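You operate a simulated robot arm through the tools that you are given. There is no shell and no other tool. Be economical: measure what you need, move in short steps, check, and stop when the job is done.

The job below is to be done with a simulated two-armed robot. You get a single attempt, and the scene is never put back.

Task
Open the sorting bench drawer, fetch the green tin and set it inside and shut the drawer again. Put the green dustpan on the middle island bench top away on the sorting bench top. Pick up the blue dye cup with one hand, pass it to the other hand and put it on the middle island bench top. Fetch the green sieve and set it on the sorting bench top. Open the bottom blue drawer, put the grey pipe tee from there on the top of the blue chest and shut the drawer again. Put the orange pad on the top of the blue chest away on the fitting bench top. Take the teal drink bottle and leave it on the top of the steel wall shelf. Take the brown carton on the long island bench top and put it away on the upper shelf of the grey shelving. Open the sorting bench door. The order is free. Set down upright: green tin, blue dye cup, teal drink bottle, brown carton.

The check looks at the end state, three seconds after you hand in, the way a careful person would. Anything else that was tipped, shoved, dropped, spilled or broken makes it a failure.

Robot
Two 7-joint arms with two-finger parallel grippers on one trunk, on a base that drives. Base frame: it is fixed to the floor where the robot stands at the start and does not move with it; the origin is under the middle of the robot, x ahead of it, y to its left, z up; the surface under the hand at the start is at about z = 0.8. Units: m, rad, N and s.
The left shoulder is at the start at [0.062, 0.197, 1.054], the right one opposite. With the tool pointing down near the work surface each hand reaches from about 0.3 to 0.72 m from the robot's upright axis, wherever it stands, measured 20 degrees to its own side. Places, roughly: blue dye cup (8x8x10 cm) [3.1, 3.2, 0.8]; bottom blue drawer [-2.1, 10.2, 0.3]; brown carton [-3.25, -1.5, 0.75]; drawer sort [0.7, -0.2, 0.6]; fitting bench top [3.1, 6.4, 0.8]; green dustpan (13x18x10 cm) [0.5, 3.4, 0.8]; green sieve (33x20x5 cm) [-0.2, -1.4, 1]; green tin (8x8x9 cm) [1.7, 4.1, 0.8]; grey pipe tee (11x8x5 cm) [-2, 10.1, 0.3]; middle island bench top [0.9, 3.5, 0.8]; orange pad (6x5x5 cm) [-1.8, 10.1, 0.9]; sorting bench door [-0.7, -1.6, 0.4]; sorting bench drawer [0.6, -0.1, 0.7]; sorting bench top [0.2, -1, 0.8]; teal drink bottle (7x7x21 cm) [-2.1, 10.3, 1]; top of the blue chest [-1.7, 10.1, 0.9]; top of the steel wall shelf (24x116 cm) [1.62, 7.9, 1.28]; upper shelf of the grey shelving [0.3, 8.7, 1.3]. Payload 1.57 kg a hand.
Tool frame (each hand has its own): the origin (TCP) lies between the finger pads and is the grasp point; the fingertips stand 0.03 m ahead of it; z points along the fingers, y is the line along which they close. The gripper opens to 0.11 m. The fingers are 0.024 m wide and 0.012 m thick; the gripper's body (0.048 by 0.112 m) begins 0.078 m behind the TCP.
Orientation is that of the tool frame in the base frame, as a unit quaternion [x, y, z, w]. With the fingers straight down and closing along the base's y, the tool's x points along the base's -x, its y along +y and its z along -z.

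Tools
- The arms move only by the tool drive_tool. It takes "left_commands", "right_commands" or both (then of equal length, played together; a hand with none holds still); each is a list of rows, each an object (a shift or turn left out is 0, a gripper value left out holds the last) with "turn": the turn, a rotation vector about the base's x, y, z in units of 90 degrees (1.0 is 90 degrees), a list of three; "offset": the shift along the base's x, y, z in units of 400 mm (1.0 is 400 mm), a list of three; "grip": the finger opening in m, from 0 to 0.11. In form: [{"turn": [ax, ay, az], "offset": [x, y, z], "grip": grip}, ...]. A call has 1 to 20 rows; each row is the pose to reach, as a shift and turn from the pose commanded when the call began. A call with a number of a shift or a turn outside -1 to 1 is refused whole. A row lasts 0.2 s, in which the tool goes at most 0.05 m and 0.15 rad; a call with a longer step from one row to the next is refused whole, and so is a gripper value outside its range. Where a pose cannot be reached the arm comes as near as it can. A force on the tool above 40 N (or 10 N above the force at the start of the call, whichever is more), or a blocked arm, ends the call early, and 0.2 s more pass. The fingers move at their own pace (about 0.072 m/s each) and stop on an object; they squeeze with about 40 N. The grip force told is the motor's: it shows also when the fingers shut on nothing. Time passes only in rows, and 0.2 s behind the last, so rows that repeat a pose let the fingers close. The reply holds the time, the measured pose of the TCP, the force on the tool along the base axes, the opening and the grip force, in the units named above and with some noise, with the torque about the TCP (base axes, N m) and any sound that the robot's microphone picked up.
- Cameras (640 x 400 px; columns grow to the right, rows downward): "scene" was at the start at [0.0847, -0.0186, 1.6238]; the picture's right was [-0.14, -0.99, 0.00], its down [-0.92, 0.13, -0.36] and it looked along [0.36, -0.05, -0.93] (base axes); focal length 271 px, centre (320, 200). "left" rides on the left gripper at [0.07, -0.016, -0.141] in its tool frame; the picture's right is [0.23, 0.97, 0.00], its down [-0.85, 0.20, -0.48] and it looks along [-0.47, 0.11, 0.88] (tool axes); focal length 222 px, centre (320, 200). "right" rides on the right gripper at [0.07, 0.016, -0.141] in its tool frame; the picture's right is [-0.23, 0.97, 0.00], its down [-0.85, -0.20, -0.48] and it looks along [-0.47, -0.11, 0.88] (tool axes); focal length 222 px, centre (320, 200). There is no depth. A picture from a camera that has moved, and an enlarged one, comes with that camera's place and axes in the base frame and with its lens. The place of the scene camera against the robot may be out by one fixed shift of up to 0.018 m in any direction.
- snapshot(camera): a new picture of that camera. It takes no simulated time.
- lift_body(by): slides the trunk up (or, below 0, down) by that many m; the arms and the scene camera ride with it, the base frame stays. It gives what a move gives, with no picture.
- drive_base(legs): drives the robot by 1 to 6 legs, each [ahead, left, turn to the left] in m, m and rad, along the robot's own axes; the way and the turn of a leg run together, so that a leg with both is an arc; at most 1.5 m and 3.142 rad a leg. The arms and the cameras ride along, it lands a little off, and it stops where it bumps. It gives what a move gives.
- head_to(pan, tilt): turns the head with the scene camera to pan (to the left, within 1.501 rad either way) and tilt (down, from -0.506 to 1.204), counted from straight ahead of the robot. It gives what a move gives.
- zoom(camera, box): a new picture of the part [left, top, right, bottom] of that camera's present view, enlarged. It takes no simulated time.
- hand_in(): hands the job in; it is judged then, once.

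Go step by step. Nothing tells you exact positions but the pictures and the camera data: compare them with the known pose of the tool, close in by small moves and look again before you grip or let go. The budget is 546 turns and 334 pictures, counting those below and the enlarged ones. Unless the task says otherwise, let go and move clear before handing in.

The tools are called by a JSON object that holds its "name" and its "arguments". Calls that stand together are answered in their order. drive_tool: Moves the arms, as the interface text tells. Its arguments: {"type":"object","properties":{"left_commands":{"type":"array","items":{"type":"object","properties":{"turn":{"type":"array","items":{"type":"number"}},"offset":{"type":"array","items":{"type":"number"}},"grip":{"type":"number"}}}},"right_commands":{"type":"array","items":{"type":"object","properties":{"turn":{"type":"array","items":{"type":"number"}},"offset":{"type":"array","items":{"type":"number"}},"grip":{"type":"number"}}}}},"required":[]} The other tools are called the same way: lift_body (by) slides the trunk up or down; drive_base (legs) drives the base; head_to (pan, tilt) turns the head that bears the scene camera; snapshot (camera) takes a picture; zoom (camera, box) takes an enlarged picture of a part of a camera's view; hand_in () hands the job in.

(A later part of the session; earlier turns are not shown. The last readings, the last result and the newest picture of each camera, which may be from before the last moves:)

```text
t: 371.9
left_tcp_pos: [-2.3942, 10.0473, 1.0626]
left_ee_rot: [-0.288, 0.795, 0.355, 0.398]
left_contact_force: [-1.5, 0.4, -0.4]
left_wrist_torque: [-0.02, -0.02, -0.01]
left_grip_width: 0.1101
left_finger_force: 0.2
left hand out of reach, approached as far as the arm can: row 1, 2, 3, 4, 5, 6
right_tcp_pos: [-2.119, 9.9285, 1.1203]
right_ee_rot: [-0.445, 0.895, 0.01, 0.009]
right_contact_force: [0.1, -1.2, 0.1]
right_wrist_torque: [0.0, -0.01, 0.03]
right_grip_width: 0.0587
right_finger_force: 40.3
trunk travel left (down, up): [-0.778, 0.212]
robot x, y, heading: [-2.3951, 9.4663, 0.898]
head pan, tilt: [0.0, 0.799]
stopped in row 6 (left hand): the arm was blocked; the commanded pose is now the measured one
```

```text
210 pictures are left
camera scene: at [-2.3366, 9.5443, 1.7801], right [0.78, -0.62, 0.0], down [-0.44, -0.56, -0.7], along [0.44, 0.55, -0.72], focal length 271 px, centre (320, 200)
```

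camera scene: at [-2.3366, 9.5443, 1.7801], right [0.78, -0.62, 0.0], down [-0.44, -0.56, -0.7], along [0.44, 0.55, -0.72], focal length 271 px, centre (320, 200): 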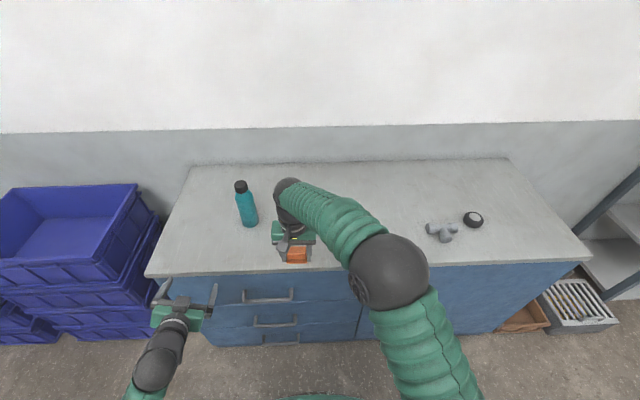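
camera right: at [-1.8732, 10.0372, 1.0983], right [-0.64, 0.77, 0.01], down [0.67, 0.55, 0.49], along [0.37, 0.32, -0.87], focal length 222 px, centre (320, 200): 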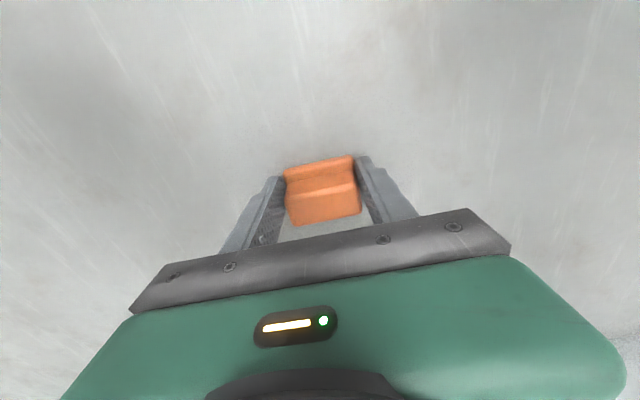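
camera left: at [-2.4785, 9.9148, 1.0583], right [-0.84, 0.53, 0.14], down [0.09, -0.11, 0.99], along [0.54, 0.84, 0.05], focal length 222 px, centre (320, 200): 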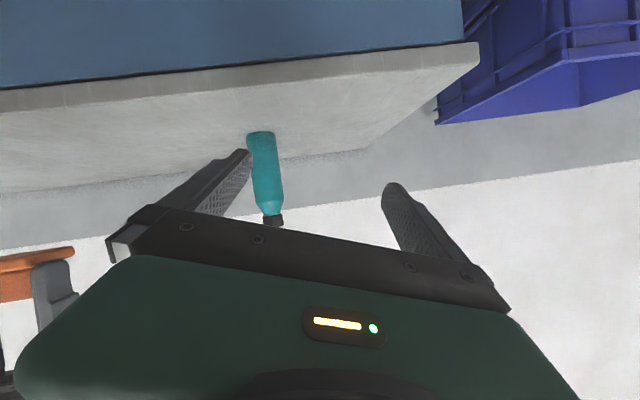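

The left arm was folded too close. Extend it forward with corrected roll/yaw to a standoff 13 cm before the bottle.

{"name": "drive_tool", "arguments": {"left_commands": [{"offset": [0.08, 0.047, 0], "turn": [-0.017, -0.032, 0]}, {"offset": [0.16, 0.093, 0], "turn": [-0.035, -0.064, 0]}, {"offset": [0.24, 0.14, 0], "turn": [-0.052, -0.096, 0]}, {"offset": [0.32, 0.187, -0.01], "turn": [-0.07, -0.128, 0]}, {"offset": [0.4, 0.233, -0.02], "turn": [-0.087, -0.16, 0]}, {"offset": [0.485, 0.28, -0.03], "turn": [-0.104, -0.192, 0]}, {"offset": [0.485, 0.28, -0.03], "turn": [-0.104, -0.192, 0]}]}}

{"name": "snapshot", "arguments": {"camera": "left"}}

```text
t: 372.5
left_tcp_pos: [-2.3873, 10.1007, 1.0555]
left_ee_rot: [-0.252, 0.822, 0.387, 0.332]
left_contact_force: [-0.2, 0.3, 0.2]
left_wrist_torque: [-0.01, -0.02, 0.01]
left_grip_width: 0.11
left_finger_force: 0.0
left hand out of reach, approached as far as the arm can: row 3
right_tcp_pos: [-2.1149, 9.927, 1.1185]
right_ee_rot: [-0.444, 0.896, 0.01, 0.007]
right_contact_force: [0.5, 0.1, 0.6]
right_wrist_torque: [0.01, -0.04, 0.03]
right_grip_width: 0.0587
right_finger_force: 40.0
trunk travel left (down, up): [-0.778, 0.212]
robot x, y, heading: [-2.3933, 9.468, 0.896]
head pan, tilt: [0.0, 0.799]
stopped in row 3 (left hand): the arm was blocked; the commanded pose is now the measured one
```

```text
209 pictures are left
camera left: at [-2.4725, 9.9675, 1.0627], right [-0.8, 0.52, 0.29], down [0.26, -0.14, 0.96], along [0.54, 0.84, -0.03], focal length 222 px, centre (320, 200)
```

left: 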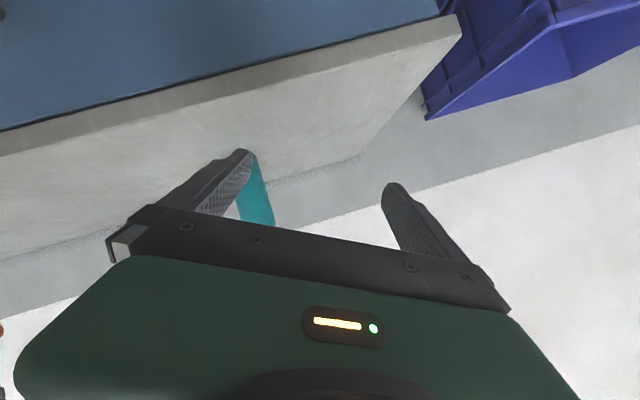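

The left wrist is at a limit. Reset it: rotate to the plain tool-down pose while rising.

{"name": "drive_tool", "arguments": {"left_commands": [{"turn": [-0.083, 0.022, 0.022], "offset": [-0.01, -0.03, 0.06]}, {"turn": [-0.165, 0.044, 0.043], "offset": [-0.02, -0.06, 0.12]}, {"turn": [-0.248, 0.066, 0.065], "offset": [-0.03, -0.09, 0.18]}, {"turn": [-0.33, 0.088, 0.087], "offset": [-0.04, -0.12, 0.24]}, {"turn": [-0.413, 0.11, 0.109], "offset": [-0.05, -0.15, 0.3]}, {"turn": [-0.496, 0.132, 0.13], "offset": [-0.06, -0.18, 0.36]}, {"turn": [-0.578, 0.154, 0.152], "offset": [-0.07, -0.2, 0.4]}, {"turn": [-0.661, 0.176, 0.174], "offset": [-0.07, -0.2, 0.4]}, {"turn": [-0.661, 0.176, 0.174], "offset": [-0.07, -0.2, 0.4]}]}}

{"name": "snapshot", "arguments": {"camera": "scene"}}

```text
t: 374.5
left_tcp_pos: [-2.4142, 10.0201, 1.2146]
left_ee_rot: [-0.433, 0.901, -0.001, -0.001]
left_contact_force: [-0.2, -0.1, -0.9]
left_wrist_torque: [-0.02, 0.02, 0.0]
left_grip_width: 0.11
left_finger_force: 0.1
right_tcp_pos: [-2.1134, 9.927, 1.1183]
right_ee_rot: [-0.445, 0.896, 0.01, 0.007]
right_contact_force: [0.4, 0.5, -0.9]
right_wrist_torque: [0.02, 0.0, 0.01]
right_grip_width: 0.0588
right_finger_force: 40.6
trunk travel left (down, up): [-0.778, 0.212]
robot x, y, heading: [-2.3949, 9.4666, 0.896]
head pan, tilt: [0.0, 0.799]
```

```text
208 pictures are left
camera scene: at [-2.3302, 9.5482, 1.7795], right [0.78, -0.62, 0.0], down [-0.45, -0.56, -0.7], along [0.43, 0.54, -0.72], focal length 271 px, centre (320, 200)
```

scene: 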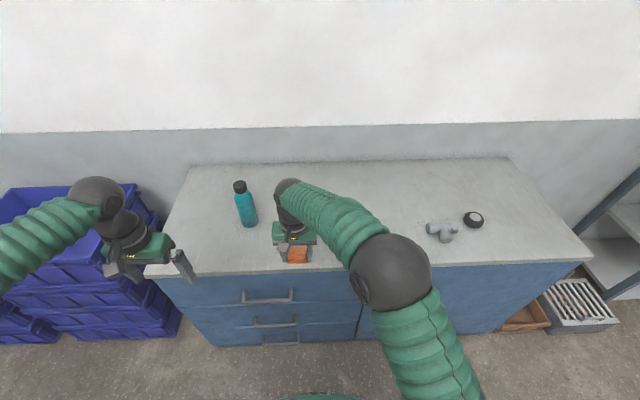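

Reset worked. Strafe left a little so the bottle is more central, then pitch the hand forward again while extending.

{"name": "drive_base", "arguments": {"legs": [[0, 0.13, 0.01]]}}

{"name": "drive_tool", "arguments": {"left_commands": [{"turn": [0.07, -0.056, 0], "offset": [0.078, 0.018, -0.02]}, {"turn": [0.14, -0.113, 0], "offset": [0.156, 0.035, -0.04]}, {"turn": [0.21, -0.169, 0], "offset": [0.234, 0.053, -0.06]}, {"turn": [0.281, -0.225, 0], "offset": [0.312, 0.07, -0.08]}, {"turn": [0.351, -0.281, 0], "offset": [0.39, 0.088, -0.1]}, {"turn": [0.42, -0.338, 0], "offset": [0.47, 0.105, -0.12]}, {"turn": [0.49, -0.394, 0], "offset": [0.547, 0.123, -0.145]}, {"turn": [0.562, -0.45, 0], "offset": [0.625, 0.14, -0.17]}, {"turn": [0.562, -0.45, 0], "offset": [0.625, 0.14, -0.17]}]}}

{"name": "snapshot", "arguments": {"camera": "left"}}

{"name": "snapshot", "arguments": {"camera": "scene"}}

```text
t: 375.8
left_tcp_pos: [-2.494, 10.0806, 1.2235]
left_ee_rot: [-0.437, 0.899, 0.011, -0.005]
left_contact_force: [0.7, 0.2, 0.3]
left_wrist_torque: [0.07, 0.04, 0.0]
left_grip_width: 0.11
left_finger_force: 0.1
right_tcp_pos: [-2.1946, 9.9907, 1.1196]
right_ee_rot: [-0.447, 0.894, 0.021, 0.002]
right_contact_force: [-0.1, 0.4, -0.6]
right_wrist_torque: [0.03, 0.06, -0.03]
right_grip_width: 0.0588
right_finger_force: 40.4
trunk travel left (down, up): [-0.778, 0.212]
robot x, y, heading: [-2.4934, 9.5433, 0.909]
head pan, tilt: [0.0, 0.799]
```

```text
t: 377.8
left_tcp_pos: [-2.2779, 10.1575, 1.1438]
left_ee_rot: [-0.37, 0.758, 0.228, 0.486]
left_contact_force: [-0.8, 0.1, 0.1]
left_wrist_torque: [0.01, -0.01, -0.07]
left_grip_width: 0.1099
left_finger_force: 0.0
right_tcp_pos: [-2.2235, 10.0086, 1.1196]
right_ee_rot: [-0.447, 0.894, 0.008, 0.009]
right_contact_force: [-0.7, 0.0, -0.2]
right_wrist_torque: [0.0, -0.05, 0.0]
right_grip_width: 0.0591
right_finger_force: 40.4
trunk travel left (down, up): [-0.778, 0.212]
robot x, y, heading: [-2.4903, 9.5412, 0.906]
head pan, tilt: [0.0, 0.799]
```

```text
207 pictures are left
camera left: at [-2.363, 10.0244, 1.1412], right [-0.82, 0.53, -0.22], down [-0.21, 0.08, 0.97], along [0.53, 0.85, 0.05], focal length 222 px, centre (320, 200)
```

left: 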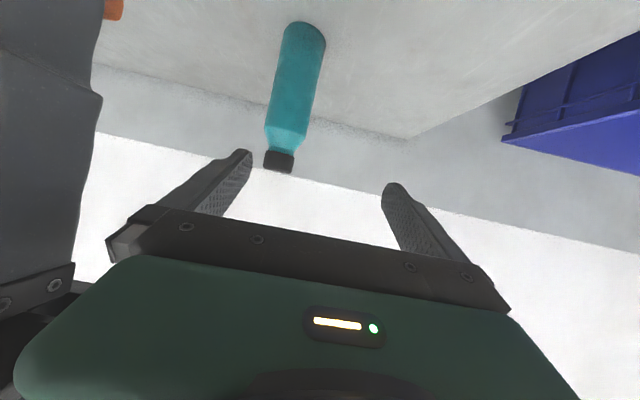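

```text
206 pictures are left
camera scene: at [-2.4346, 9.6303, 1.7795], right [0.79, -0.61, 0.01], down [-0.44, -0.57, -0.7], along [0.43, 0.55, -0.72], focal length 271 px, centre (320, 200)
```

scene: 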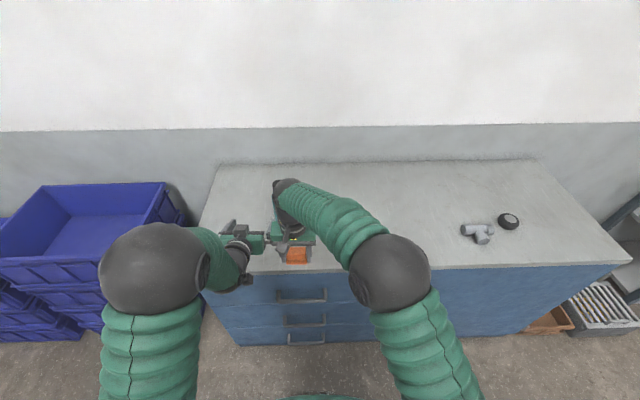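

Bottle at (-2.118,10.272). Shift right, lower to 1.035, and move the right hand away to the right.

{"name": "drive_tool", "arguments": {"left_commands": [{"offset": [0, 0, 0]}, {"offset": [0.02, -0.02, -0.05]}, {"offset": [0.06, -0.05, -0.13]}, {"offset": [0.1025, -0.0825, -0.21]}, {"offset": [0.1025, -0.0825, -0.2725]}, {"offset": [0.1025, -0.0825, -0.2725]}], "right_commands": [{"offset": [0.07, -0.06, 0]}, {"offset": [0.14, -0.12, 0]}, {"offset": [0.2, -0.17, 0]}, {"offset": [0.26, -0.22, 0]}, {"offset": [0.3, -0.25, 0]}, {"offset": [0.3, -0.25, 0]}]}}

{"name": "snapshot", "arguments": {"camera": "left"}}

```text
t: 379.2
left_tcp_pos: [-2.2238, 10.1155, 1.0391]
left_ee_rot: [-0.368, 0.759, 0.232, 0.484]
left_contact_force: [-1.6, -0.3, -0.3]
left_wrist_torque: [0.01, 0.0, 0.01]
left_grip_width: 0.1098
left_finger_force: 0.1
right_tcp_pos: [-2.0915, 9.9015, 1.1194]
right_ee_rot: [-0.447, 0.895, 0.012, 0.008]
right_contact_force: [0.4, -0.4, -0.3]
right_wrist_torque: [0.0, 0.01, 0.0]
right_grip_width: 0.0588
right_finger_force: 39.7
trunk travel left (down, up): [-0.778, 0.212]
robot x, y, heading: [-2.4922, 9.5423, 0.906]
head pan, tilt: [0.0, 0.799]
```

```text
205 pictures are left
camera left: at [-2.3109, 9.984, 1.0345], right [-0.82, 0.53, -0.21], down [-0.2, 0.07, 0.98], along [0.53, 0.84, 0.05], focal length 222 px, centre (320, 200)
```

left: 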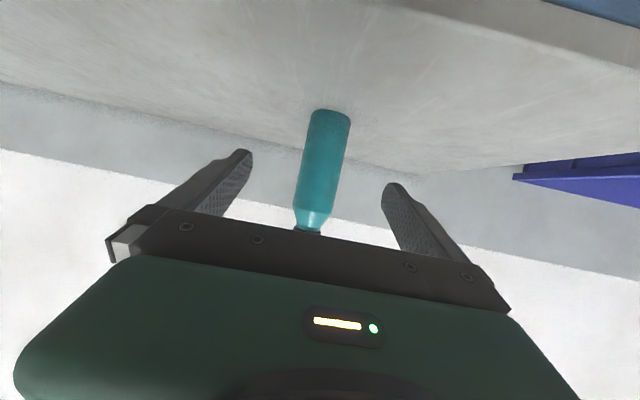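

Centred. Advance 18 cm and grip.

{"name": "drive_tool", "arguments": {"left_commands": [{"offset": [0.07, 0.087, 0]}, {"offset": [0.14, 0.174, 0]}, {"offset": [0.21, 0.26, 0]}, {"offset": [0.27, 0.34, 0]}, {"offset": [0.27, 0.34, 0]}]}}

{"name": "snapshot", "arguments": {"camera": "left"}}

```text
t: 380.4
left_tcp_pos: [-2.12, 10.2568, 1.0369]
left_ee_rot: [-0.369, 0.759, 0.229, 0.485]
left_contact_force: [0.1, -0.3, 0.1]
left_wrist_torque: [-0.01, -0.03, -0.01]
left_grip_width: 0.1102
left_finger_force: 0.1
right_tcp_pos: [-2.0957, 9.9055, 1.1197]
right_ee_rot: [-0.447, 0.894, 0.01, 0.008]
right_contact_force: [0.0, 1.1, -0.4]
right_wrist_torque: [0.0, -0.02, 0.01]
right_grip_width: 0.0587
right_finger_force: 39.7
trunk travel left (down, up): [-0.778, 0.212]
robot x, y, heading: [-2.4955, 9.5421, 0.909]
head pan, tilt: [0.0, 0.799]
```

```text
204 pictures are left
camera left: at [-2.205, 10.1256, 1.0334], right [-0.82, 0.53, -0.21], down [-0.21, 0.08, 0.98], along [0.53, 0.85, 0.05], focal length 222 px, centre (320, 200)
```

left: 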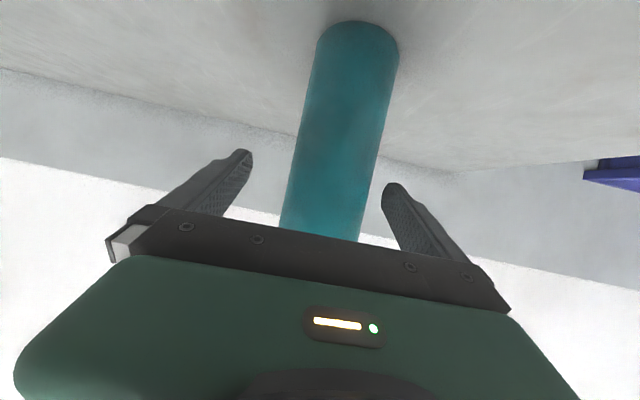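

{"name": "drive_tool", "arguments": {"left_commands": [{"offset": [-0.022, 0.018, 0]}, {"offset": [-0.022, 0.018, 0], "grip": 0.09}, {"offset": [-0.022, 0.018, 0], "grip": 0.07}, {"offset": [-0.022, 0.018, 0], "grip": 0.05}, {"offset": [-0.022, 0.018, 0], "grip": 0.04}, {"offset": [-0.022, 0.018, 0], "grip": 0.04}]}}

{"name": "lift_body", "arguments": {"by": 0.06}}

{"name": "snapshot", "arguments": {"camera": "left"}}

```text
t: 381.8
left_tcp_pos: [-2.1277, 10.2635, 1.0372]
left_ee_rot: [-0.369, 0.759, 0.229, 0.484]
left_contact_force: [1.6, -0.5, 1.1]
left_wrist_torque: [-0.04, -0.01, 0.0]
left_grip_width: 0.0652
left_finger_force: 40.0
right_tcp_pos: [-2.0939, 9.9059, 1.1195]
right_ee_rot: [-0.447, 0.894, 0.01, 0.009]
right_contact_force: [0.3, -0.5, -0.3]
right_wrist_torque: [0.0, 0.05, -0.01]
right_grip_width: 0.0586
right_finger_force: 40.2
trunk travel left (down, up): [-0.778, 0.212]
robot x, y, heading: [-2.4883, 9.5436, 0.908]
head pan, tilt: [0.0, 0.799]
```

```text
t: 382.8
left_tcp_pos: [-2.1272, 10.2643, 1.0962]
left_ee_rot: [-0.37, 0.759, 0.229, 0.484]
left_contact_force: [-0.7, -0.9, -4.6]
left_wrist_torque: [-0.09, 0.09, 0.01]
left_grip_width: 0.0647
left_finger_force: 40.0
right_tcp_pos: [-2.0948, 9.9069, 1.1781]
right_ee_rot: [-0.447, 0.895, 0.01, 0.008]
right_contact_force: [-0.3, 0.5, -0.2]
right_wrist_torque: [-0.01, 0.0, -0.02]
right_grip_width: 0.0591
right_finger_force: 39.9
trunk travel left (down, up): [-0.838, 0.152]
robot x, y, heading: [-2.4952, 9.5429, 0.905]
head pan, tilt: [0.0, 0.799]
```

```text
203 pictures are left
camera left: at [-2.2134, 10.1321, 1.0924], right [-0.82, 0.53, -0.21], down [-0.2, 0.08, 0.98], along [0.53, 0.84, 0.05], focal length 222 px, centre (320, 200)
```

left: 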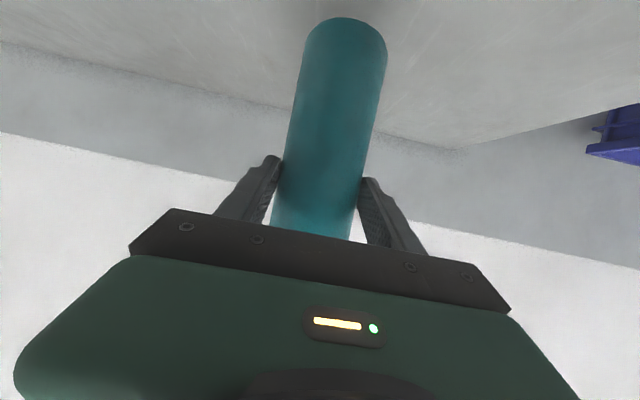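

Bottle held. Raise further, back off a little, and strafe right along the wall aisle toward the wall shelf.

{"name": "lift_body", "arguments": {"by": 0.15}}

{"name": "drive_base", "arguments": {"legs": [[-0.1, 0, 0], [0, -1.4, 0]]}}

{"name": "snapshot", "arguments": {"camera": "scene"}}

```text
t: 384.5
left_tcp_pos: [-2.1271, 10.265, 1.2464]
left_ee_rot: [-0.37, 0.759, 0.23, 0.484]
left_contact_force: [-0.2, -0.7, -3.5]
left_wrist_torque: [-0.09, 0.05, -0.01]
left_grip_width: 0.0653
left_finger_force: 40.0
right_tcp_pos: [-2.0947, 9.9063, 1.3275]
right_ee_rot: [-0.447, 0.894, 0.01, 0.007]
right_contact_force: [-0.3, -0.2, -0.9]
right_wrist_torque: [0.03, 0.0, 0.01]
right_grip_width: 0.0588
right_finger_force: 39.8
trunk travel left (down, up): [-0.988, 0.002]
robot x, y, heading: [-2.4905, 9.5439, 0.908]
head pan, tilt: [0.0, 0.799]
```

```text
t: 392.4
left_tcp_pos: [-1.0686, 9.3067, 1.247]
left_ee_rot: [-0.369, 0.76, 0.228, 0.484]
left_contact_force: [-0.5, -1.1, -2.7]
left_wrist_torque: [-0.11, 0.08, 0.0]
left_grip_width: 0.0651
left_finger_force: 40.3
right_tcp_pos: [-1.036, 8.9496, 1.3287]
right_ee_rot: [-0.447, 0.895, 0.009, 0.008]
right_contact_force: [-0.2, 0.7, -0.1]
right_wrist_torque: [0.01, 0.0, 0.03]
right_grip_width: 0.0587
right_finger_force: 40.1
trunk travel left (down, up): [-0.988, 0.002]
robot x, y, heading: [-1.4327, 8.586, 0.905]
head pan, tilt: [0.0, 0.799]
```

```text
202 pictures are left
camera scene: at [-1.3671, 8.6728, 1.9892], right [0.79, -0.62, 0.0], down [-0.44, -0.57, -0.69], along [0.43, 0.55, -0.72], focal length 271 px, centre (320, 200)
```

scene: 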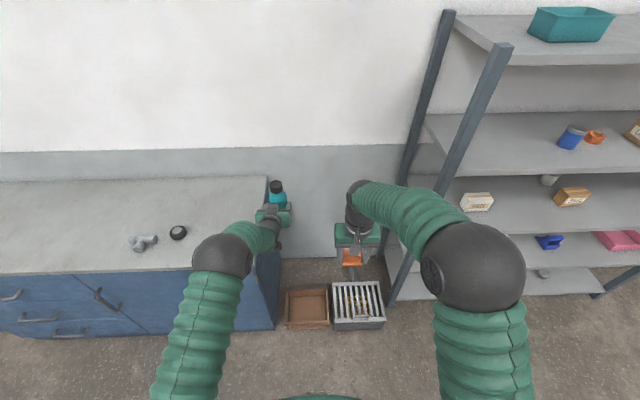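

{"name": "drive_base", "arguments": {"legs": [[0, -1.4, 0], [0, -0.95, 0]]}}

{"name": "drive_tool", "arguments": {"left_commands": [{"offset": [0, 0, 0.1]}, {"offset": [0, 0, 0.2]}, {"offset": [0, 0, 0.3]}, {"offset": [0, 0, 0.4]}, {"offset": [0, 0, 0.5]}, {"offset": [0, 0, 0.5]}]}}

{"name": "head_to", "arguments": {"pan": -0.2, "tilt": 0.5}}

{"name": "snapshot", "arguments": {"camera": "scene"}}

```text
t: 404.0
left_tcp_pos: [0.7939, 7.8541, 1.2477]
left_ee_rot: [-0.371, 0.758, 0.229, 0.485]
left_contact_force: [0.8, 0.0, -4.3]
left_wrist_torque: [-0.07, 0.07, 0.03]
left_grip_width: 0.065
left_finger_force: 39.7
right_tcp_pos: [0.8281, 7.4986, 1.3305]
right_ee_rot: [-0.45, 0.893, 0.01, 0.01]
right_contact_force: [-0.2, -0.1, -1.1]
right_wrist_torque: [-0.01, -0.02, 0.02]
right_grip_width: 0.0588
right_finger_force: 40.2
trunk travel left (down, up): [-0.988, 0.002]
robot x, y, heading: [0.4375, 7.1341, 0.914]
head pan, tilt: [0.0, 0.799]
```

```text
t: 405.4
left_tcp_pos: [0.797, 7.8502, 1.4509]
left_ee_rot: [-0.37, 0.758, 0.232, 0.485]
left_contact_force: [-0.6, 0.4, -3.6]
left_wrist_torque: [-0.1, 0.07, 0.03]
left_grip_width: 0.065
left_finger_force: 39.6
right_tcp_pos: [0.8316, 7.4917, 1.3307]
right_ee_rot: [-0.45, 0.893, 0.012, 0.01]
right_contact_force: [-0.1, -0.7, -1.1]
right_wrist_torque: [0.0, 0.01, 0.01]
right_grip_width: 0.0589
right_finger_force: 40.1
trunk travel left (down, up): [-0.988, 0.002]
robot x, y, heading: [0.4379, 7.1313, 0.916]
head pan, tilt: [0.0, 0.799]
```

```text
t: 406.2
left_tcp_pos: [0.7945, 7.8519, 1.4506]
left_ee_rot: [-0.37, 0.758, 0.231, 0.485]
left_contact_force: [0.4, -0.5, -4.3]
left_wrist_torque: [-0.1, 0.03, -0.02]
left_grip_width: 0.0653
left_finger_force: 39.8
right_tcp_pos: [0.8292, 7.4928, 1.3313]
right_ee_rot: [-0.45, 0.893, 0.011, 0.01]
right_contact_force: [-0.1, 0.6, -0.2]
right_wrist_torque: [0.0, 0.03, -0.03]
right_grip_width: 0.0584
right_finger_force: 39.9
trunk travel left (down, up): [-0.988, 0.002]
robot x, y, heading: [0.437, 7.1306, 0.912]
head pan, tilt: [-0.201, 0.499]
```

```text
201 pictures are left
camera scene: at [0.5242, 7.2125, 2.0151], right [0.65, -0.76, 0.0], down [-0.36, -0.32, -0.88], along [0.66, 0.57, -0.48], focal length 271 px, centre (320, 200)
```

scene: 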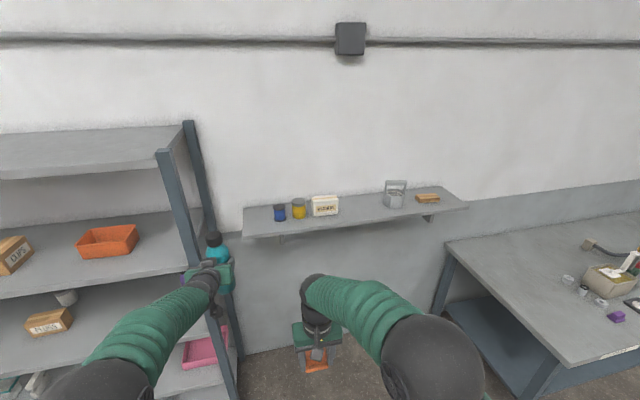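

There's a 26 cm gap on the wall shelf at q≈3.57 between the white carton and grey tool. Check the small table's position to my right-rear.

{"name": "head_to", "arguments": {"pan": -1.4, "tilt": 0.8}}

{"name": "snapshot", "arguments": {"camera": "scene"}}

```text
t: 407.6
left_tcp_pos: [0.7955, 7.8521, 1.4512]
left_ee_rot: [-0.37, 0.758, 0.231, 0.485]
left_contact_force: [-0.9, -0.5, -4.5]
left_wrist_torque: [-0.07, 0.07, 0.0]
left_grip_width: 0.0649
left_finger_force: 39.7
right_tcp_pos: [0.8297, 7.493, 1.3323]
right_ee_rot: [-0.45, 0.893, 0.011, 0.01]
right_contact_force: [0.1, -0.6, -0.9]
right_wrist_torque: [-0.02, -0.02, -0.01]
right_grip_width: 0.0589
right_finger_force: 39.9
trunk travel left (down, up): [-0.988, 0.002]
robot x, y, heading: [0.4421, 7.1314, 0.913]
head pan, tilt: [-1.4, 0.799]
```

```text
200 pictures are left
camera scene: at [0.5272, 7.1146, 1.9895], right [-0.47, -0.88, 0.0], down [-0.64, 0.33, -0.7], along [0.62, -0.33, -0.72], focal length 271 px, centre (320, 200)
```

scene: 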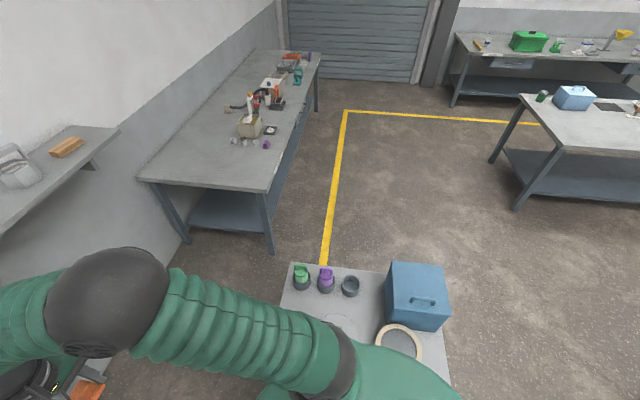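

Table's wall-side edge is at p≈6.20. I'll retract both hands so the robot can stand at p≈6.6.

{"name": "drive_tool", "arguments": {"left_commands": [{"offset": [-0.04, -0.056, 0]}, {"offset": [-0.09, -0.11, 0]}, {"offset": [-0.13, -0.168, 0]}, {"offset": [-0.17, -0.22, 0]}, {"offset": [-0.22, -0.28, 0]}, {"offset": [-0.24, -0.31, 0]}], "right_commands": [{"offset": [0, -0.08, -0.06]}, {"offset": [0, -0.16, -0.12]}, {"offset": [0, -0.24, -0.18]}, {"offset": [0, -0.32, -0.25]}, {"offset": [0, -0.4, -0.31]}, {"offset": [0.007, -0.48, -0.375]}]}}

{"name": "head_to", "arguments": {"pan": 0, "tilt": 0.6}}

{"name": "snapshot", "arguments": {"camera": "scene"}}

```text
t: 409.0
left_tcp_pos: [0.6999, 7.7251, 1.4512]
left_ee_rot: [-0.37, 0.758, 0.233, 0.485]
left_contact_force: [0.6, 0.0, -3.8]
left_wrist_torque: [-0.12, 0.07, 0.01]
left_grip_width: 0.0649
left_finger_force: 40.1
right_tcp_pos: [0.8295, 7.2973, 1.1798]
right_ee_rot: [-0.45, 0.893, 0.013, 0.011]
right_contact_force: [0.3, -0.8, -0.4]
right_wrist_torque: [0.04, 0.01, -0.02]
right_grip_width: 0.0588
right_finger_force: 40.1
trunk travel left (down, up): [-0.988, 0.002]
robot x, y, heading: [0.4353, 7.1321, 0.914]
head pan, tilt: [-1.4, 0.799]
```

```text
t: 410.5
left_tcp_pos: [0.7004, 7.7269, 1.4511]
left_ee_rot: [-0.37, 0.758, 0.231, 0.485]
left_contact_force: [0.8, 0.6, -5.0]
left_wrist_torque: [-0.06, 0.05, 0.02]
left_grip_width: 0.0648
left_finger_force: 40.0
right_tcp_pos: [0.8294, 7.2999, 1.1813]
right_ee_rot: [-0.45, 0.893, 0.012, 0.01]
right_contact_force: [0.0, 0.4, -0.3]
right_wrist_torque: [-0.03, -0.02, -0.04]
right_grip_width: 0.0586
right_finger_force: 40.2
trunk travel left (down, up): [-0.988, 0.002]
robot x, y, heading: [0.4366, 7.1345, 0.915]
head pan, tilt: [0.0, 0.6]
```

```text
199 pictures are left
camera scene: at [0.5093, 7.2201, 2.0062], right [0.79, -0.61, 0.0], down [-0.35, -0.45, -0.82], along [0.5, 0.65, -0.57], focal length 271 px, centre (320, 200)
```

scene: 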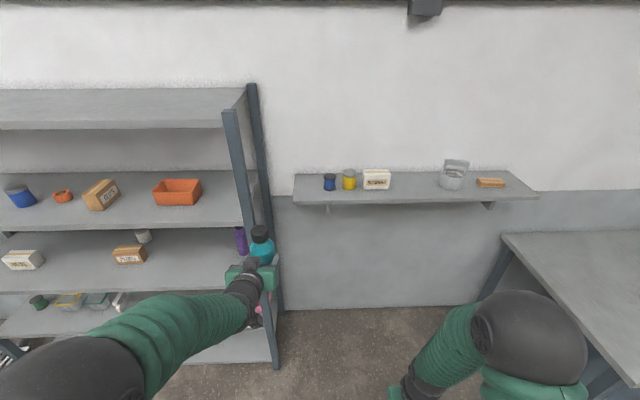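

Raise the bottle 10 cm more so it clears the items on the shelf while strafing.

{"name": "drive_tool", "arguments": {"left_commands": [{"offset": [0, 0, 0.1]}, {"offset": [0, 0, 0.2]}, {"offset": [0, 0, 0.25]}, {"offset": [0, 0, 0.25]}]}}

```text
t: 411.5
left_tcp_pos: [0.702, 7.7273, 1.5488]
left_ee_rot: [-0.37, 0.759, 0.231, 0.484]
left_contact_force: [1.4, 0.5, -4.2]
left_wrist_torque: [-0.09, 0.05, -0.02]
left_grip_width: 0.065
left_finger_force: 39.7
right_tcp_pos: [0.8301, 7.3013, 1.1791]
right_ee_rot: [-0.45, 0.893, 0.011, 0.009]
right_contact_force: [0.5, 0.0, -0.1]
right_wrist_torque: [-0.02, -0.02, 0.0]
right_grip_width: 0.0586
right_finger_force: 39.9
trunk travel left (down, up): [-0.988, 0.002]
robot x, y, heading: [0.4398, 7.1324, 0.909]
head pan, tilt: [0.0, 0.6]
```

{"name": "drive_base", "arguments": {"legs": [[0.64, -0.03, 0]]}}

{"name": "snapshot", "arguments": {"camera": "scene"}}

```text
t: 415.1
left_tcp_pos: [1.0989, 8.2165, 1.552]
left_ee_rot: [-0.374, 0.755, 0.235, 0.485]
left_contact_force: [1.2, 0.2, -4.3]
left_wrist_torque: [-0.06, 0.06, -0.02]
left_grip_width: 0.0649
left_finger_force: 39.9
right_tcp_pos: [1.2351, 7.7924, 1.1825]
right_ee_rot: [-0.457, 0.889, 0.011, 0.012]
right_contact_force: [1.3, -0.3, -0.4]
right_wrist_torque: [0.0, 0.03, 0.03]
right_grip_width: 0.0587
right_finger_force: 39.9
trunk travel left (down, up): [-0.988, 0.002]
robot x, y, heading: [0.8436, 7.6172, 0.924]
head pan, tilt: [0.0, 0.6]
```

```text
198 pictures are left
camera scene: at [0.9137, 7.7063, 2.0066], right [0.8, -0.6, 0.0], down [-0.34, -0.45, -0.83], along [0.5, 0.66, -0.56], focal length 271 px, centre (320, 200)
```

scene: 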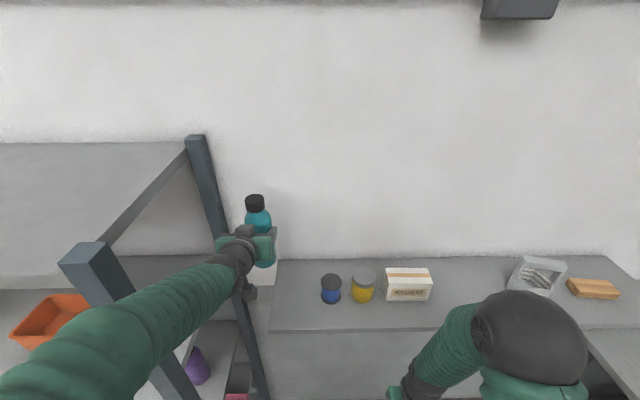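

{"name": "drive_base", "arguments": {"legs": [[0.02, -0.3, -0.008], [0.02, -0.3, -0.008]]}}

{"name": "snapshot", "arguments": {"camera": "scene"}}

{"name": "snapshot", "arguments": {"camera": "left"}}

```text
t: 418.8
left_tcp_pos: [1.6078, 7.8795, 1.5527]
left_ee_rot: [-0.369, 0.758, 0.23, 0.486]
left_contact_force: [-0.7, -0.5, -3.6]
left_wrist_torque: [-0.11, 0.06, -0.03]
left_grip_width: 0.065
left_finger_force: 39.0
right_tcp_pos: [1.7358, 7.4539, 1.1822]
right_ee_rot: [-0.449, 0.893, 0.011, 0.012]
right_contact_force: [0.4, 0.0, -1.2]
right_wrist_torque: [-0.04, -0.03, 0.01]
right_grip_width: 0.0587
right_finger_force: 39.7
trunk travel left (down, up): [-0.988, 0.002]
robot x, y, heading: [1.3469, 7.2877, 0.915]
head pan, tilt: [0.0, 0.6]
```

```text
197 pictures are left
camera scene: at [1.4212, 7.3721, 2.0063], right [0.79, -0.61, 0.0], down [-0.35, -0.45, -0.82], along [0.51, 0.65, -0.57], focal length 271 px, centre (320, 200)
```

scene: 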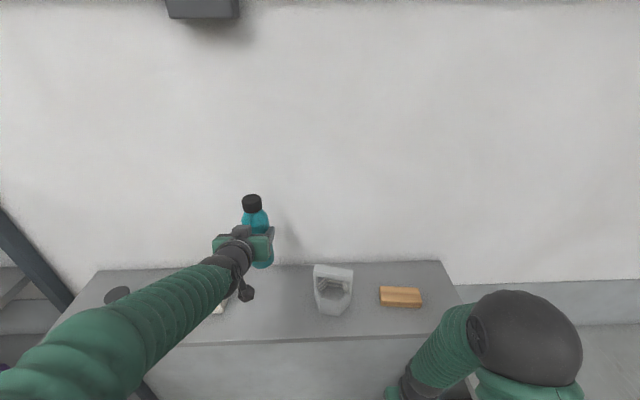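

```text
196 pictures are left
camera left: at [1.5221, 7.7473, 1.5477], right [-0.82, 0.53, -0.22], down [-0.21, 0.07, 0.98], along [0.53, 0.85, 0.05], focal length 222 px, centre (320, 200)
```

left: 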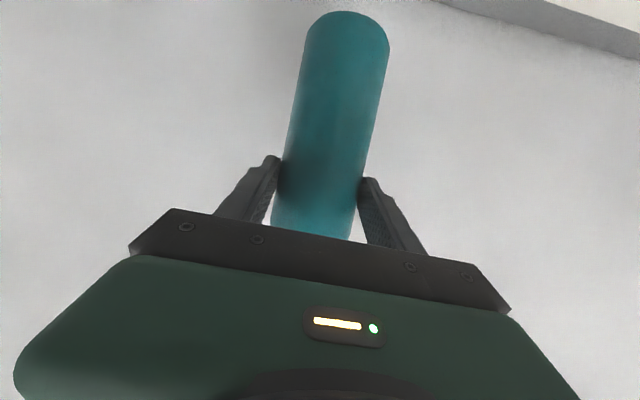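

Bottle is centred over the gap. Lower to contact.

{"name": "drive_tool", "arguments": {"left_commands": [{"offset": [0, 0, -0.09]}, {"offset": [0, 0, -0.18]}, {"offset": [0, 0, -0.27]}, {"offset": [0, 0, -0.32]}, {"offset": [0, 0, -0.335]}, {"offset": [0, 0, -0.345]}, {"offset": [0, 0, -0.355]}, {"offset": [0, 0, -0.365]}, {"offset": [0, 0, -0.375]}, {"offset": [0, 0, -0.385]}, {"offset": [0, 0, -0.395]}, {"offset": [0, 0, -0.405]}, {"offset": [0, 0, -0.415]}, {"offset": [0, 0, -0.425]}, {"offset": [0, 0, -0.435]}, {"offset": [0, 0, -0.445]}]}}

{"name": "snapshot", "arguments": {"camera": "left"}}

{"name": "snapshot", "arguments": {"camera": "scene"}}

```text
t: 422.2
left_tcp_pos: [1.6033, 7.8794, 1.3824]
left_ee_rot: [-0.37, 0.752, 0.235, 0.492]
left_contact_force: [0.0, 4.0, 37.0]
left_wrist_torque: [1.34, 0.4, 0.15]
left_grip_width: 0.0654
left_finger_force: 39.7
right_tcp_pos: [1.7314, 7.4512, 1.185]
right_ee_rot: [-0.448, 0.894, 0.012, 0.014]
right_contact_force: [0.3, 0.5, 0.2]
right_wrist_torque: [-0.02, -0.01, 0.02]
right_grip_width: 0.0588
right_finger_force: 40.4
trunk travel left (down, up): [-0.988, 0.002]
robot x, y, heading: [1.3435, 7.2915, 0.912]
head pan, tilt: [0.0, 0.6]
```

```text
195 pictures are left
camera left: at [1.5185, 7.746, 1.3745], right [-0.82, 0.53, -0.22], down [-0.22, 0.06, 0.97], along [0.53, 0.85, 0.07], focal length 222 px, centre (320, 200)
```

left: 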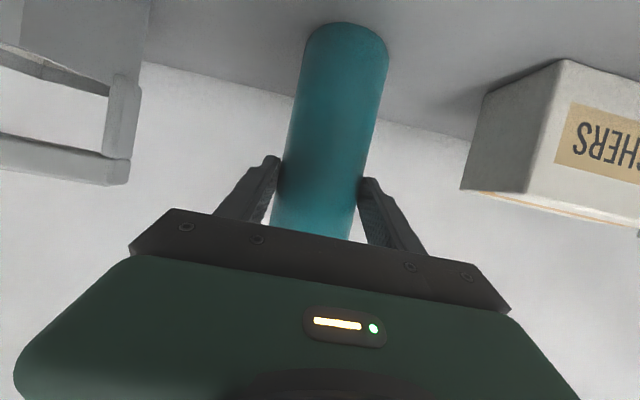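

```text
194 pictures are left
camera scene: at [1.4147, 7.3662, 2.0072], right [0.79, -0.61, 0.0], down [-0.35, -0.44, -0.83], along [0.51, 0.65, -0.56], focal length 271 px, centre (320, 200)
```

scene: 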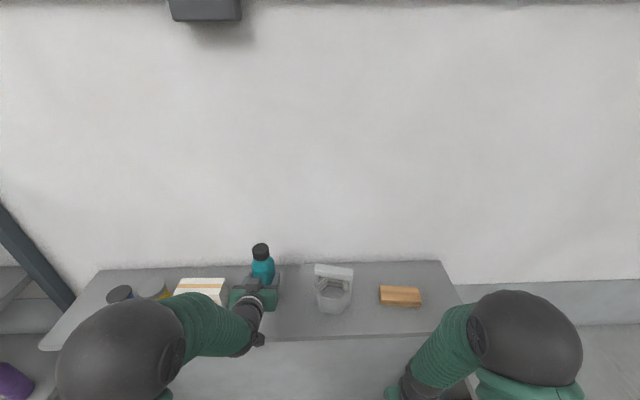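

Seated. Relieve force and open.

{"name": "drive_tool", "arguments": {"left_commands": [{"offset": [0, 0, 0.02]}, {"offset": [0, 0, 0.025], "grip": 0.068}, {"offset": [0, 0, 0.025], "grip": 0.075}, {"offset": [0, 0, 0.025], "grip": 0.09}, {"offset": [0, 0, 0.025], "grip": 0.105}, {"offset": [0, 0, 0.025], "grip": 0.105}]}}

{"name": "snapshot", "arguments": {"camera": "left"}}

```text
t: 423.6
left_tcp_pos: [1.6048, 7.8812, 1.3853]
left_ee_rot: [-0.37, 0.758, 0.23, 0.486]
left_contact_force: [-0.7, 1.3, -0.8]
left_wrist_torque: [0.02, -0.01, 0.01]
left_grip_width: 0.1052
left_finger_force: 0.1
right_tcp_pos: [1.7327, 7.4547, 1.1834]
right_ee_rot: [-0.448, 0.894, 0.011, 0.013]
right_contact_force: [0.1, 0.4, -0.9]
right_wrist_torque: [0.02, 0.04, 0.01]
right_grip_width: 0.059
right_finger_force: 40.2
trunk travel left (down, up): [-0.988, 0.002]
robot x, y, heading: [1.3417, 7.2911, 0.914]
head pan, tilt: [0.0, 0.6]
```

```text
193 pictures are left
camera left: at [1.5186, 7.7487, 1.3801], right [-0.82, 0.53, -0.22], down [-0.21, 0.07, 0.97], along [0.53, 0.85, 0.05], focal length 222 px, centre (320, 200)
```

left: 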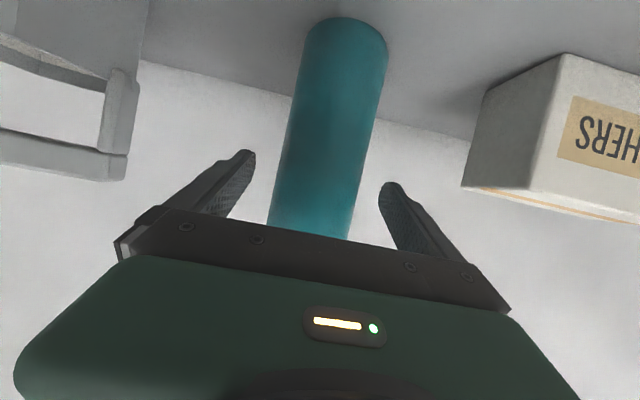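

Bottle stands upright. Retract the hand straight back in small steps.

{"name": "drive_tool", "arguments": {"left_commands": [{"offset": [-0.04, -0.05, 0]}, {"offset": [-0.08, -0.1, 0]}, {"offset": [-0.12, -0.15, 0]}, {"offset": [-0.16, -0.205, 0]}]}}

{"name": "snapshot", "arguments": {"camera": "left"}}

```text
t: 424.6
left_tcp_pos: [1.5424, 7.8, 1.3864]
left_ee_rot: [-0.369, 0.758, 0.229, 0.487]
left_contact_force: [-0.2, -0.6, 0.1]
left_wrist_torque: [-0.02, 0.01, 0.0]
left_grip_width: 0.105
left_finger_force: 0.1
left hand out of reach, approached as far as the arm can: row 4
right_tcp_pos: [1.732, 7.4548, 1.1833]
right_ee_rot: [-0.448, 0.894, 0.011, 0.013]
right_contact_force: [0.4, 1.2, -0.5]
right_wrist_torque: [0.03, -0.03, 0.01]
right_grip_width: 0.0591
right_finger_force: 39.9
trunk travel left (down, up): [-0.988, 0.002]
robot x, y, heading: [1.3467, 7.288, 0.906]
head pan, tilt: [0.0, 0.6]
```

```text
192 pictures are left
camera left: at [1.457, 7.6675, 1.3828], right [-0.82, 0.53, -0.22], down [-0.21, 0.07, 0.97], along [0.53, 0.85, 0.05], focal length 222 px, centre (320, 200)
```

left: 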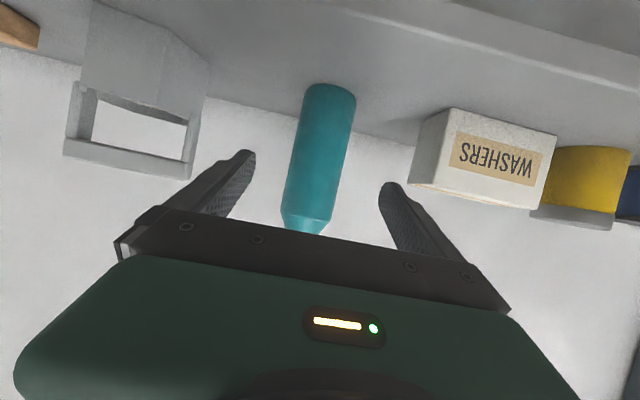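

Fingers are clear of the bottle. Raise, then strafe left out of the corridor.

{"name": "drive_tool", "arguments": {"left_commands": [{"offset": [0, 0, 0.1]}, {"offset": [0, 0, 0.2]}, {"offset": [0, 0, 0.3]}, {"offset": [0, 0, 0.42]}, {"offset": [0, 0, 0.42]}]}}

{"name": "snapshot", "arguments": {"camera": "scene"}}

```text
t: 425.8
left_tcp_pos: [1.5432, 7.8046, 1.5525]
left_ee_rot: [-0.37, 0.757, 0.23, 0.487]
left_contact_force: [0.3, -0.1, 0.3]
left_wrist_torque: [0.0, 0.04, 0.02]
left_grip_width: 0.1051
left_finger_force: 0.1
right_tcp_pos: [1.7327, 7.4554, 1.1828]
right_ee_rot: [-0.448, 0.894, 0.01, 0.013]
right_contact_force: [-0.8, 0.1, 0.1]
right_wrist_torque: [0.0, -0.01, 0.02]
right_grip_width: 0.0588
right_finger_force: 39.9
trunk travel left (down, up): [-0.988, 0.002]
robot x, y, heading: [1.346, 7.2871, 0.907]
head pan, tilt: [0.0, 0.6]
```

```text
191 pictures are left
camera scene: at [1.4169, 7.3741, 2.0064], right [0.79, -0.61, 0.0], down [-0.35, -0.45, -0.82], along [0.51, 0.65, -0.57], focal length 271 px, centre (320, 200)
```

scene: 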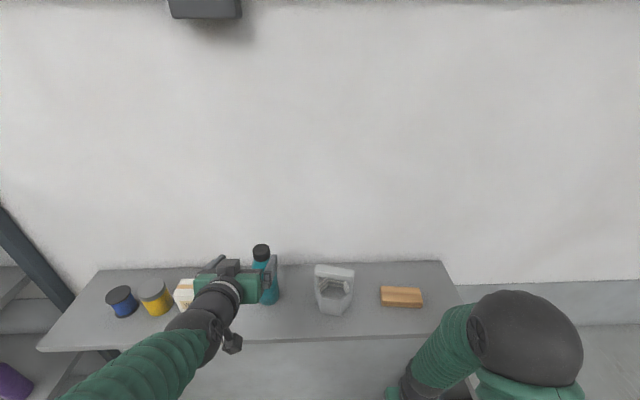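

All good. Leave the corridor the same way, then go around the small table toward the fitting bench.

{"name": "drive_base", "arguments": {"legs": [[0, 0.58, 0], [-0.7, 0, 0], [-0.95, 0, 0]]}}

{"name": "head_to", "arguments": {"pan": -1.3, "tilt": 0.6}}

{"name": "snapshot", "arguments": {"camera": "scene"}}

```text
t: 437.1
left_tcp_pos: [0.0673, 6.881, 1.5506]
left_ee_rot: [-0.369, 0.759, 0.229, 0.486]
left_contact_force: [-0.1, 0.3, 0.5]
left_wrist_torque: [-0.03, -0.03, 0.04]
left_grip_width: 0.1053
left_finger_force: 0.0
right_tcp_pos: [0.2536, 6.5304, 1.1814]
right_ee_rot: [-0.445, 0.896, 0.01, 0.011]
right_contact_force: [-1.0, 0.0, -1.0]
right_wrist_torque: [-0.05, 0.06, 0.02]
right_grip_width: 0.0588
right_finger_force: 39.9
trunk travel left (down, up): [-0.988, 0.002]
robot x, y, heading: [-0.1364, 6.3642, 0.9]
head pan, tilt: [0.0, 0.6]
```

```text
t: 438.6
left_tcp_pos: [0.066, 6.8792, 1.5529]
left_ee_rot: [-0.367, 0.759, 0.228, 0.487]
left_contact_force: [1.0, 0.2, 0.2]
left_wrist_torque: [0.01, -0.01, 0.02]
left_grip_width: 0.1051
left_finger_force: 0.2
right_tcp_pos: [0.2524, 6.5284, 1.1825]
right_ee_rot: [-0.445, 0.896, 0.01, 0.012]
right_contact_force: [0.2, 0.6, 0.2]
right_wrist_torque: [-0.01, 0.03, 0.0]
right_grip_width: 0.0588
right_finger_force: 40.3
trunk travel left (down, up): [-0.988, 0.002]
robot x, y, heading: [-0.1352, 6.3667, 0.898]
head pan, tilt: [-1.3, 0.6]
```

```text
190 pictures are left
camera scene: at [-0.037, 6.3476, 2.0064], right [-0.39, -0.92, 0.0], down [-0.52, 0.22, -0.82], along [0.76, -0.32, -0.57], focal length 271 px, centre (320, 200)
```

scene: 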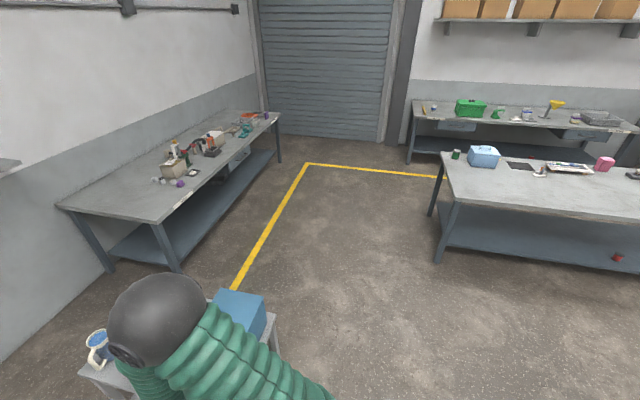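

Strafe right past the table, then approach the fitting bench's empty left end.

{"name": "drive_base", "arguments": {"legs": [[0, -1.28, 0.008], [0.95, 0, 0]]}}

{"name": "lift_body", "arguments": {"by": -0.22}}

{"name": "head_to", "arguments": {"pan": -0.1, "tilt": 0.75}}

{"name": "snapshot", "arguments": {"camera": "scene"}}

```text
t: 449.6
left_tcp_pos: [1.668, 6.7995, 1.5538]
left_ee_rot: [-0.364, 0.759, 0.227, 0.49]
left_contact_force: [0.9, 0.4, 0.0]
left_wrist_torque: [-0.06, -0.02, 0.0]
left_grip_width: 0.1051
left_finger_force: 0.0
right_tcp_pos: [1.8519, 6.4486, 1.1835]
right_ee_rot: [-0.442, 0.897, 0.01, 0.013]
right_contact_force: [-0.1, -1.1, -0.6]
right_wrist_torque: [0.0, 0.03, -0.01]
right_grip_width: 0.0589
right_finger_force: 40.0
trunk travel left (down, up): [-0.988, 0.002]
robot x, y, heading: [1.4646, 6.2888, 0.894]
head pan, tilt: [-1.3, 0.6]
```

```text
t: 451.9
left_tcp_pos: [1.6682, 6.8019, 1.3333]
left_ee_rot: [-0.364, 0.759, 0.227, 0.489]
left_contact_force: [-0.1, -1.7, 0.3]
left_wrist_torque: [0.01, -0.01, -0.03]
left_grip_width: 0.105
left_finger_force: 0.0
right_tcp_pos: [1.8535, 6.4498, 0.9633]
right_ee_rot: [-0.441, 0.897, 0.011, 0.013]
right_contact_force: [0.4, -0.1, 0.1]
right_wrist_torque: [0.01, -0.04, -0.02]
right_grip_width: 0.0587
right_finger_force: 40.1
trunk travel left (down, up): [-0.768, 0.222]
robot x, y, heading: [1.4614, 6.2953, 0.897]
head pan, tilt: [-1.3, 0.6]
```

```text
t: 453.3
left_tcp_pos: [1.6687, 6.8025, 1.334]
left_ee_rot: [-0.364, 0.759, 0.227, 0.489]
left_contact_force: [0.7, -0.7, 0.0]
left_wrist_torque: [0.03, 0.03, -0.02]
left_grip_width: 0.1051
left_finger_force: 0.0
right_tcp_pos: [1.8526, 6.4503, 0.9638]
right_ee_rot: [-0.442, 0.897, 0.01, 0.013]
right_contact_force: [-0.4, -0.5, -0.5]
right_wrist_torque: [0.0, 0.0, 0.0]
right_grip_width: 0.0589
right_finger_force: 39.6
trunk travel left (down, up): [-0.768, 0.222]
robot x, y, heading: [1.4642, 6.2901, 0.893]
head pan, tilt: [-0.099, 0.75]
```

```text
189 pictures are left
camera scene: at [1.5393, 6.3649, 1.7735], right [0.71, -0.7, 0.0], down [-0.48, -0.49, -0.73], along [0.51, 0.52, -0.68], focal length 271 px, centre (320, 200)
```

scene: 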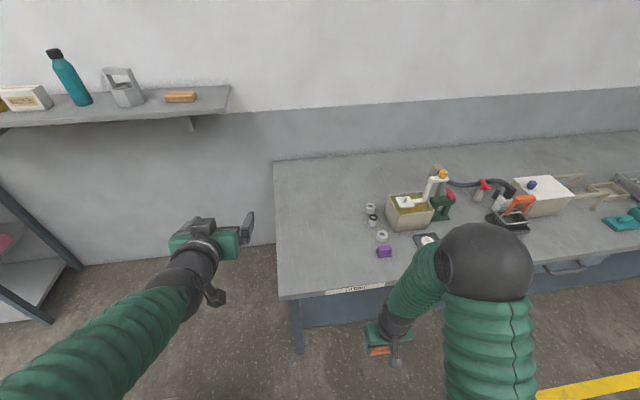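

The pad will go on the empty left end of the fitting bench, around (2.07, 6.87). Drive ahead and extend.

{"name": "drive_base", "arguments": {"legs": [[0.22, 0.06, 0.012]]}}

{"name": "drive_tool", "arguments": {"right_commands": [{"offset": [0.06, 0.09, 0]}, {"offset": [0.12, 0.18, 0]}, {"offset": [0.18, 0.27, 0]}, {"offset": [0.24, 0.36, 0]}, {"offset": [0.29, 0.43, 0]}, {"offset": [0.29, 0.43, 0]}]}}

{"name": "snapshot", "arguments": {"camera": "scene"}}

{"name": "snapshot", "arguments": {"camera": "right"}}

```text
t: 455.0
left_tcp_pos: [1.7463, 7.0051, 1.3348]
left_ee_rot: [-0.368, 0.757, 0.231, 0.489]
left_contact_force: [1.1, 0.3, 0.4]
left_wrist_torque: [-0.03, 0.03, 0.04]
left_grip_width: 0.1051
left_finger_force: 0.1
right_tcp_pos: [1.9346, 6.6587, 0.9644]
right_ee_rot: [-0.447, 0.894, 0.012, 0.014]
right_contact_force: [-0.3, 0.5, -0.4]
right_wrist_torque: [0.02, 0.01, 0.02]
right_grip_width: 0.0587
right_finger_force: 40.2
trunk travel left (down, up): [-0.768, 0.222]
robot x, y, heading: [1.5512, 6.5013, 0.908]
head pan, tilt: [-0.099, 0.75]
```

```text
t: 456.4
left_tcp_pos: [1.7461, 7.0089, 1.3327]
left_ee_rot: [-0.368, 0.757, 0.23, 0.489]
left_contact_force: [-0.3, 0.3, 0.4]
left_wrist_torque: [0.01, 0.0, 0.01]
left_grip_width: 0.1051
left_finger_force: 0.1
right_tcp_pos: [2.051, 6.8323, 0.9641]
right_ee_rot: [-0.448, 0.894, 0.01, 0.014]
right_contact_force: [0.6, 0.3, -0.8]
right_wrist_torque: [0.01, -0.02, 0.0]
right_grip_width: 0.0588
right_finger_force: 39.9
trunk travel left (down, up): [-0.768, 0.222]
robot x, y, heading: [1.5482, 6.491, 0.906]
head pan, tilt: [-0.099, 0.75]
```

```text
188 pictures are left
camera scene: at [1.6235, 6.5721, 1.7735], right [0.72, -0.69, 0.0], down [-0.47, -0.49, -0.73], along [0.5, 0.53, -0.68], focal length 271 px, centre (320, 200)
```

scene: 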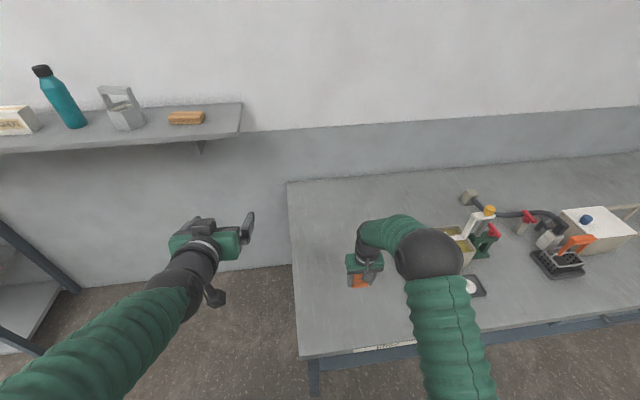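

```text
187 pictures are left
camera right: at [1.9947, 6.7828, 1.1029], right [-0.64, 0.77, 0.01], down [0.67, 0.55, 0.5], along [0.38, 0.33, -0.86], focal length 222 px, centre (320, 200)
```

right: 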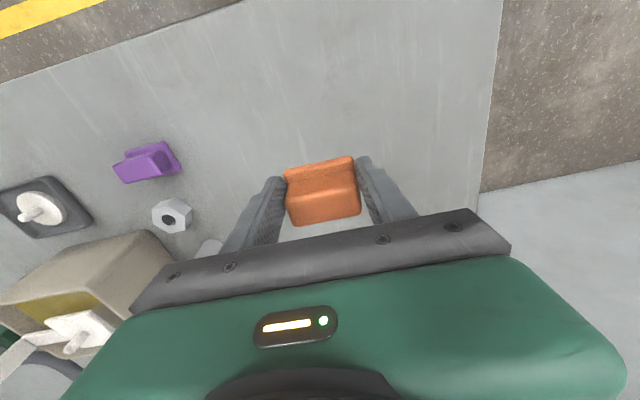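

Shift 5 cm left away from the nuts and lower to contact.

{"name": "drive_tool", "arguments": {"right_commands": [{"offset": [-0.1, 0.077, 0]}, {"offset": [-0.1, 0.077, -0.1]}, {"offset": [-0.1, 0.077, -0.2]}, {"offset": [-0.1, 0.077, -0.26]}, {"offset": [-0.1, 0.077, -0.275]}, {"offset": [-0.1, 0.077, -0.285]}, {"offset": [-0.1, 0.077, -0.295]}, {"offset": [-0.1, 0.077, -0.305]}, {"offset": [-0.1, 0.077, -0.315]}, {"offset": [-0.1, 0.077, -0.325]}, {"offset": [-0.1, 0.077, -0.335]}, {"offset": [-0.1, 0.077, -0.345]}, {"offset": [-0.1, 0.077, -0.355]}]}}

```text
refused: row 1 steps farther than a row can; nothing moved
```

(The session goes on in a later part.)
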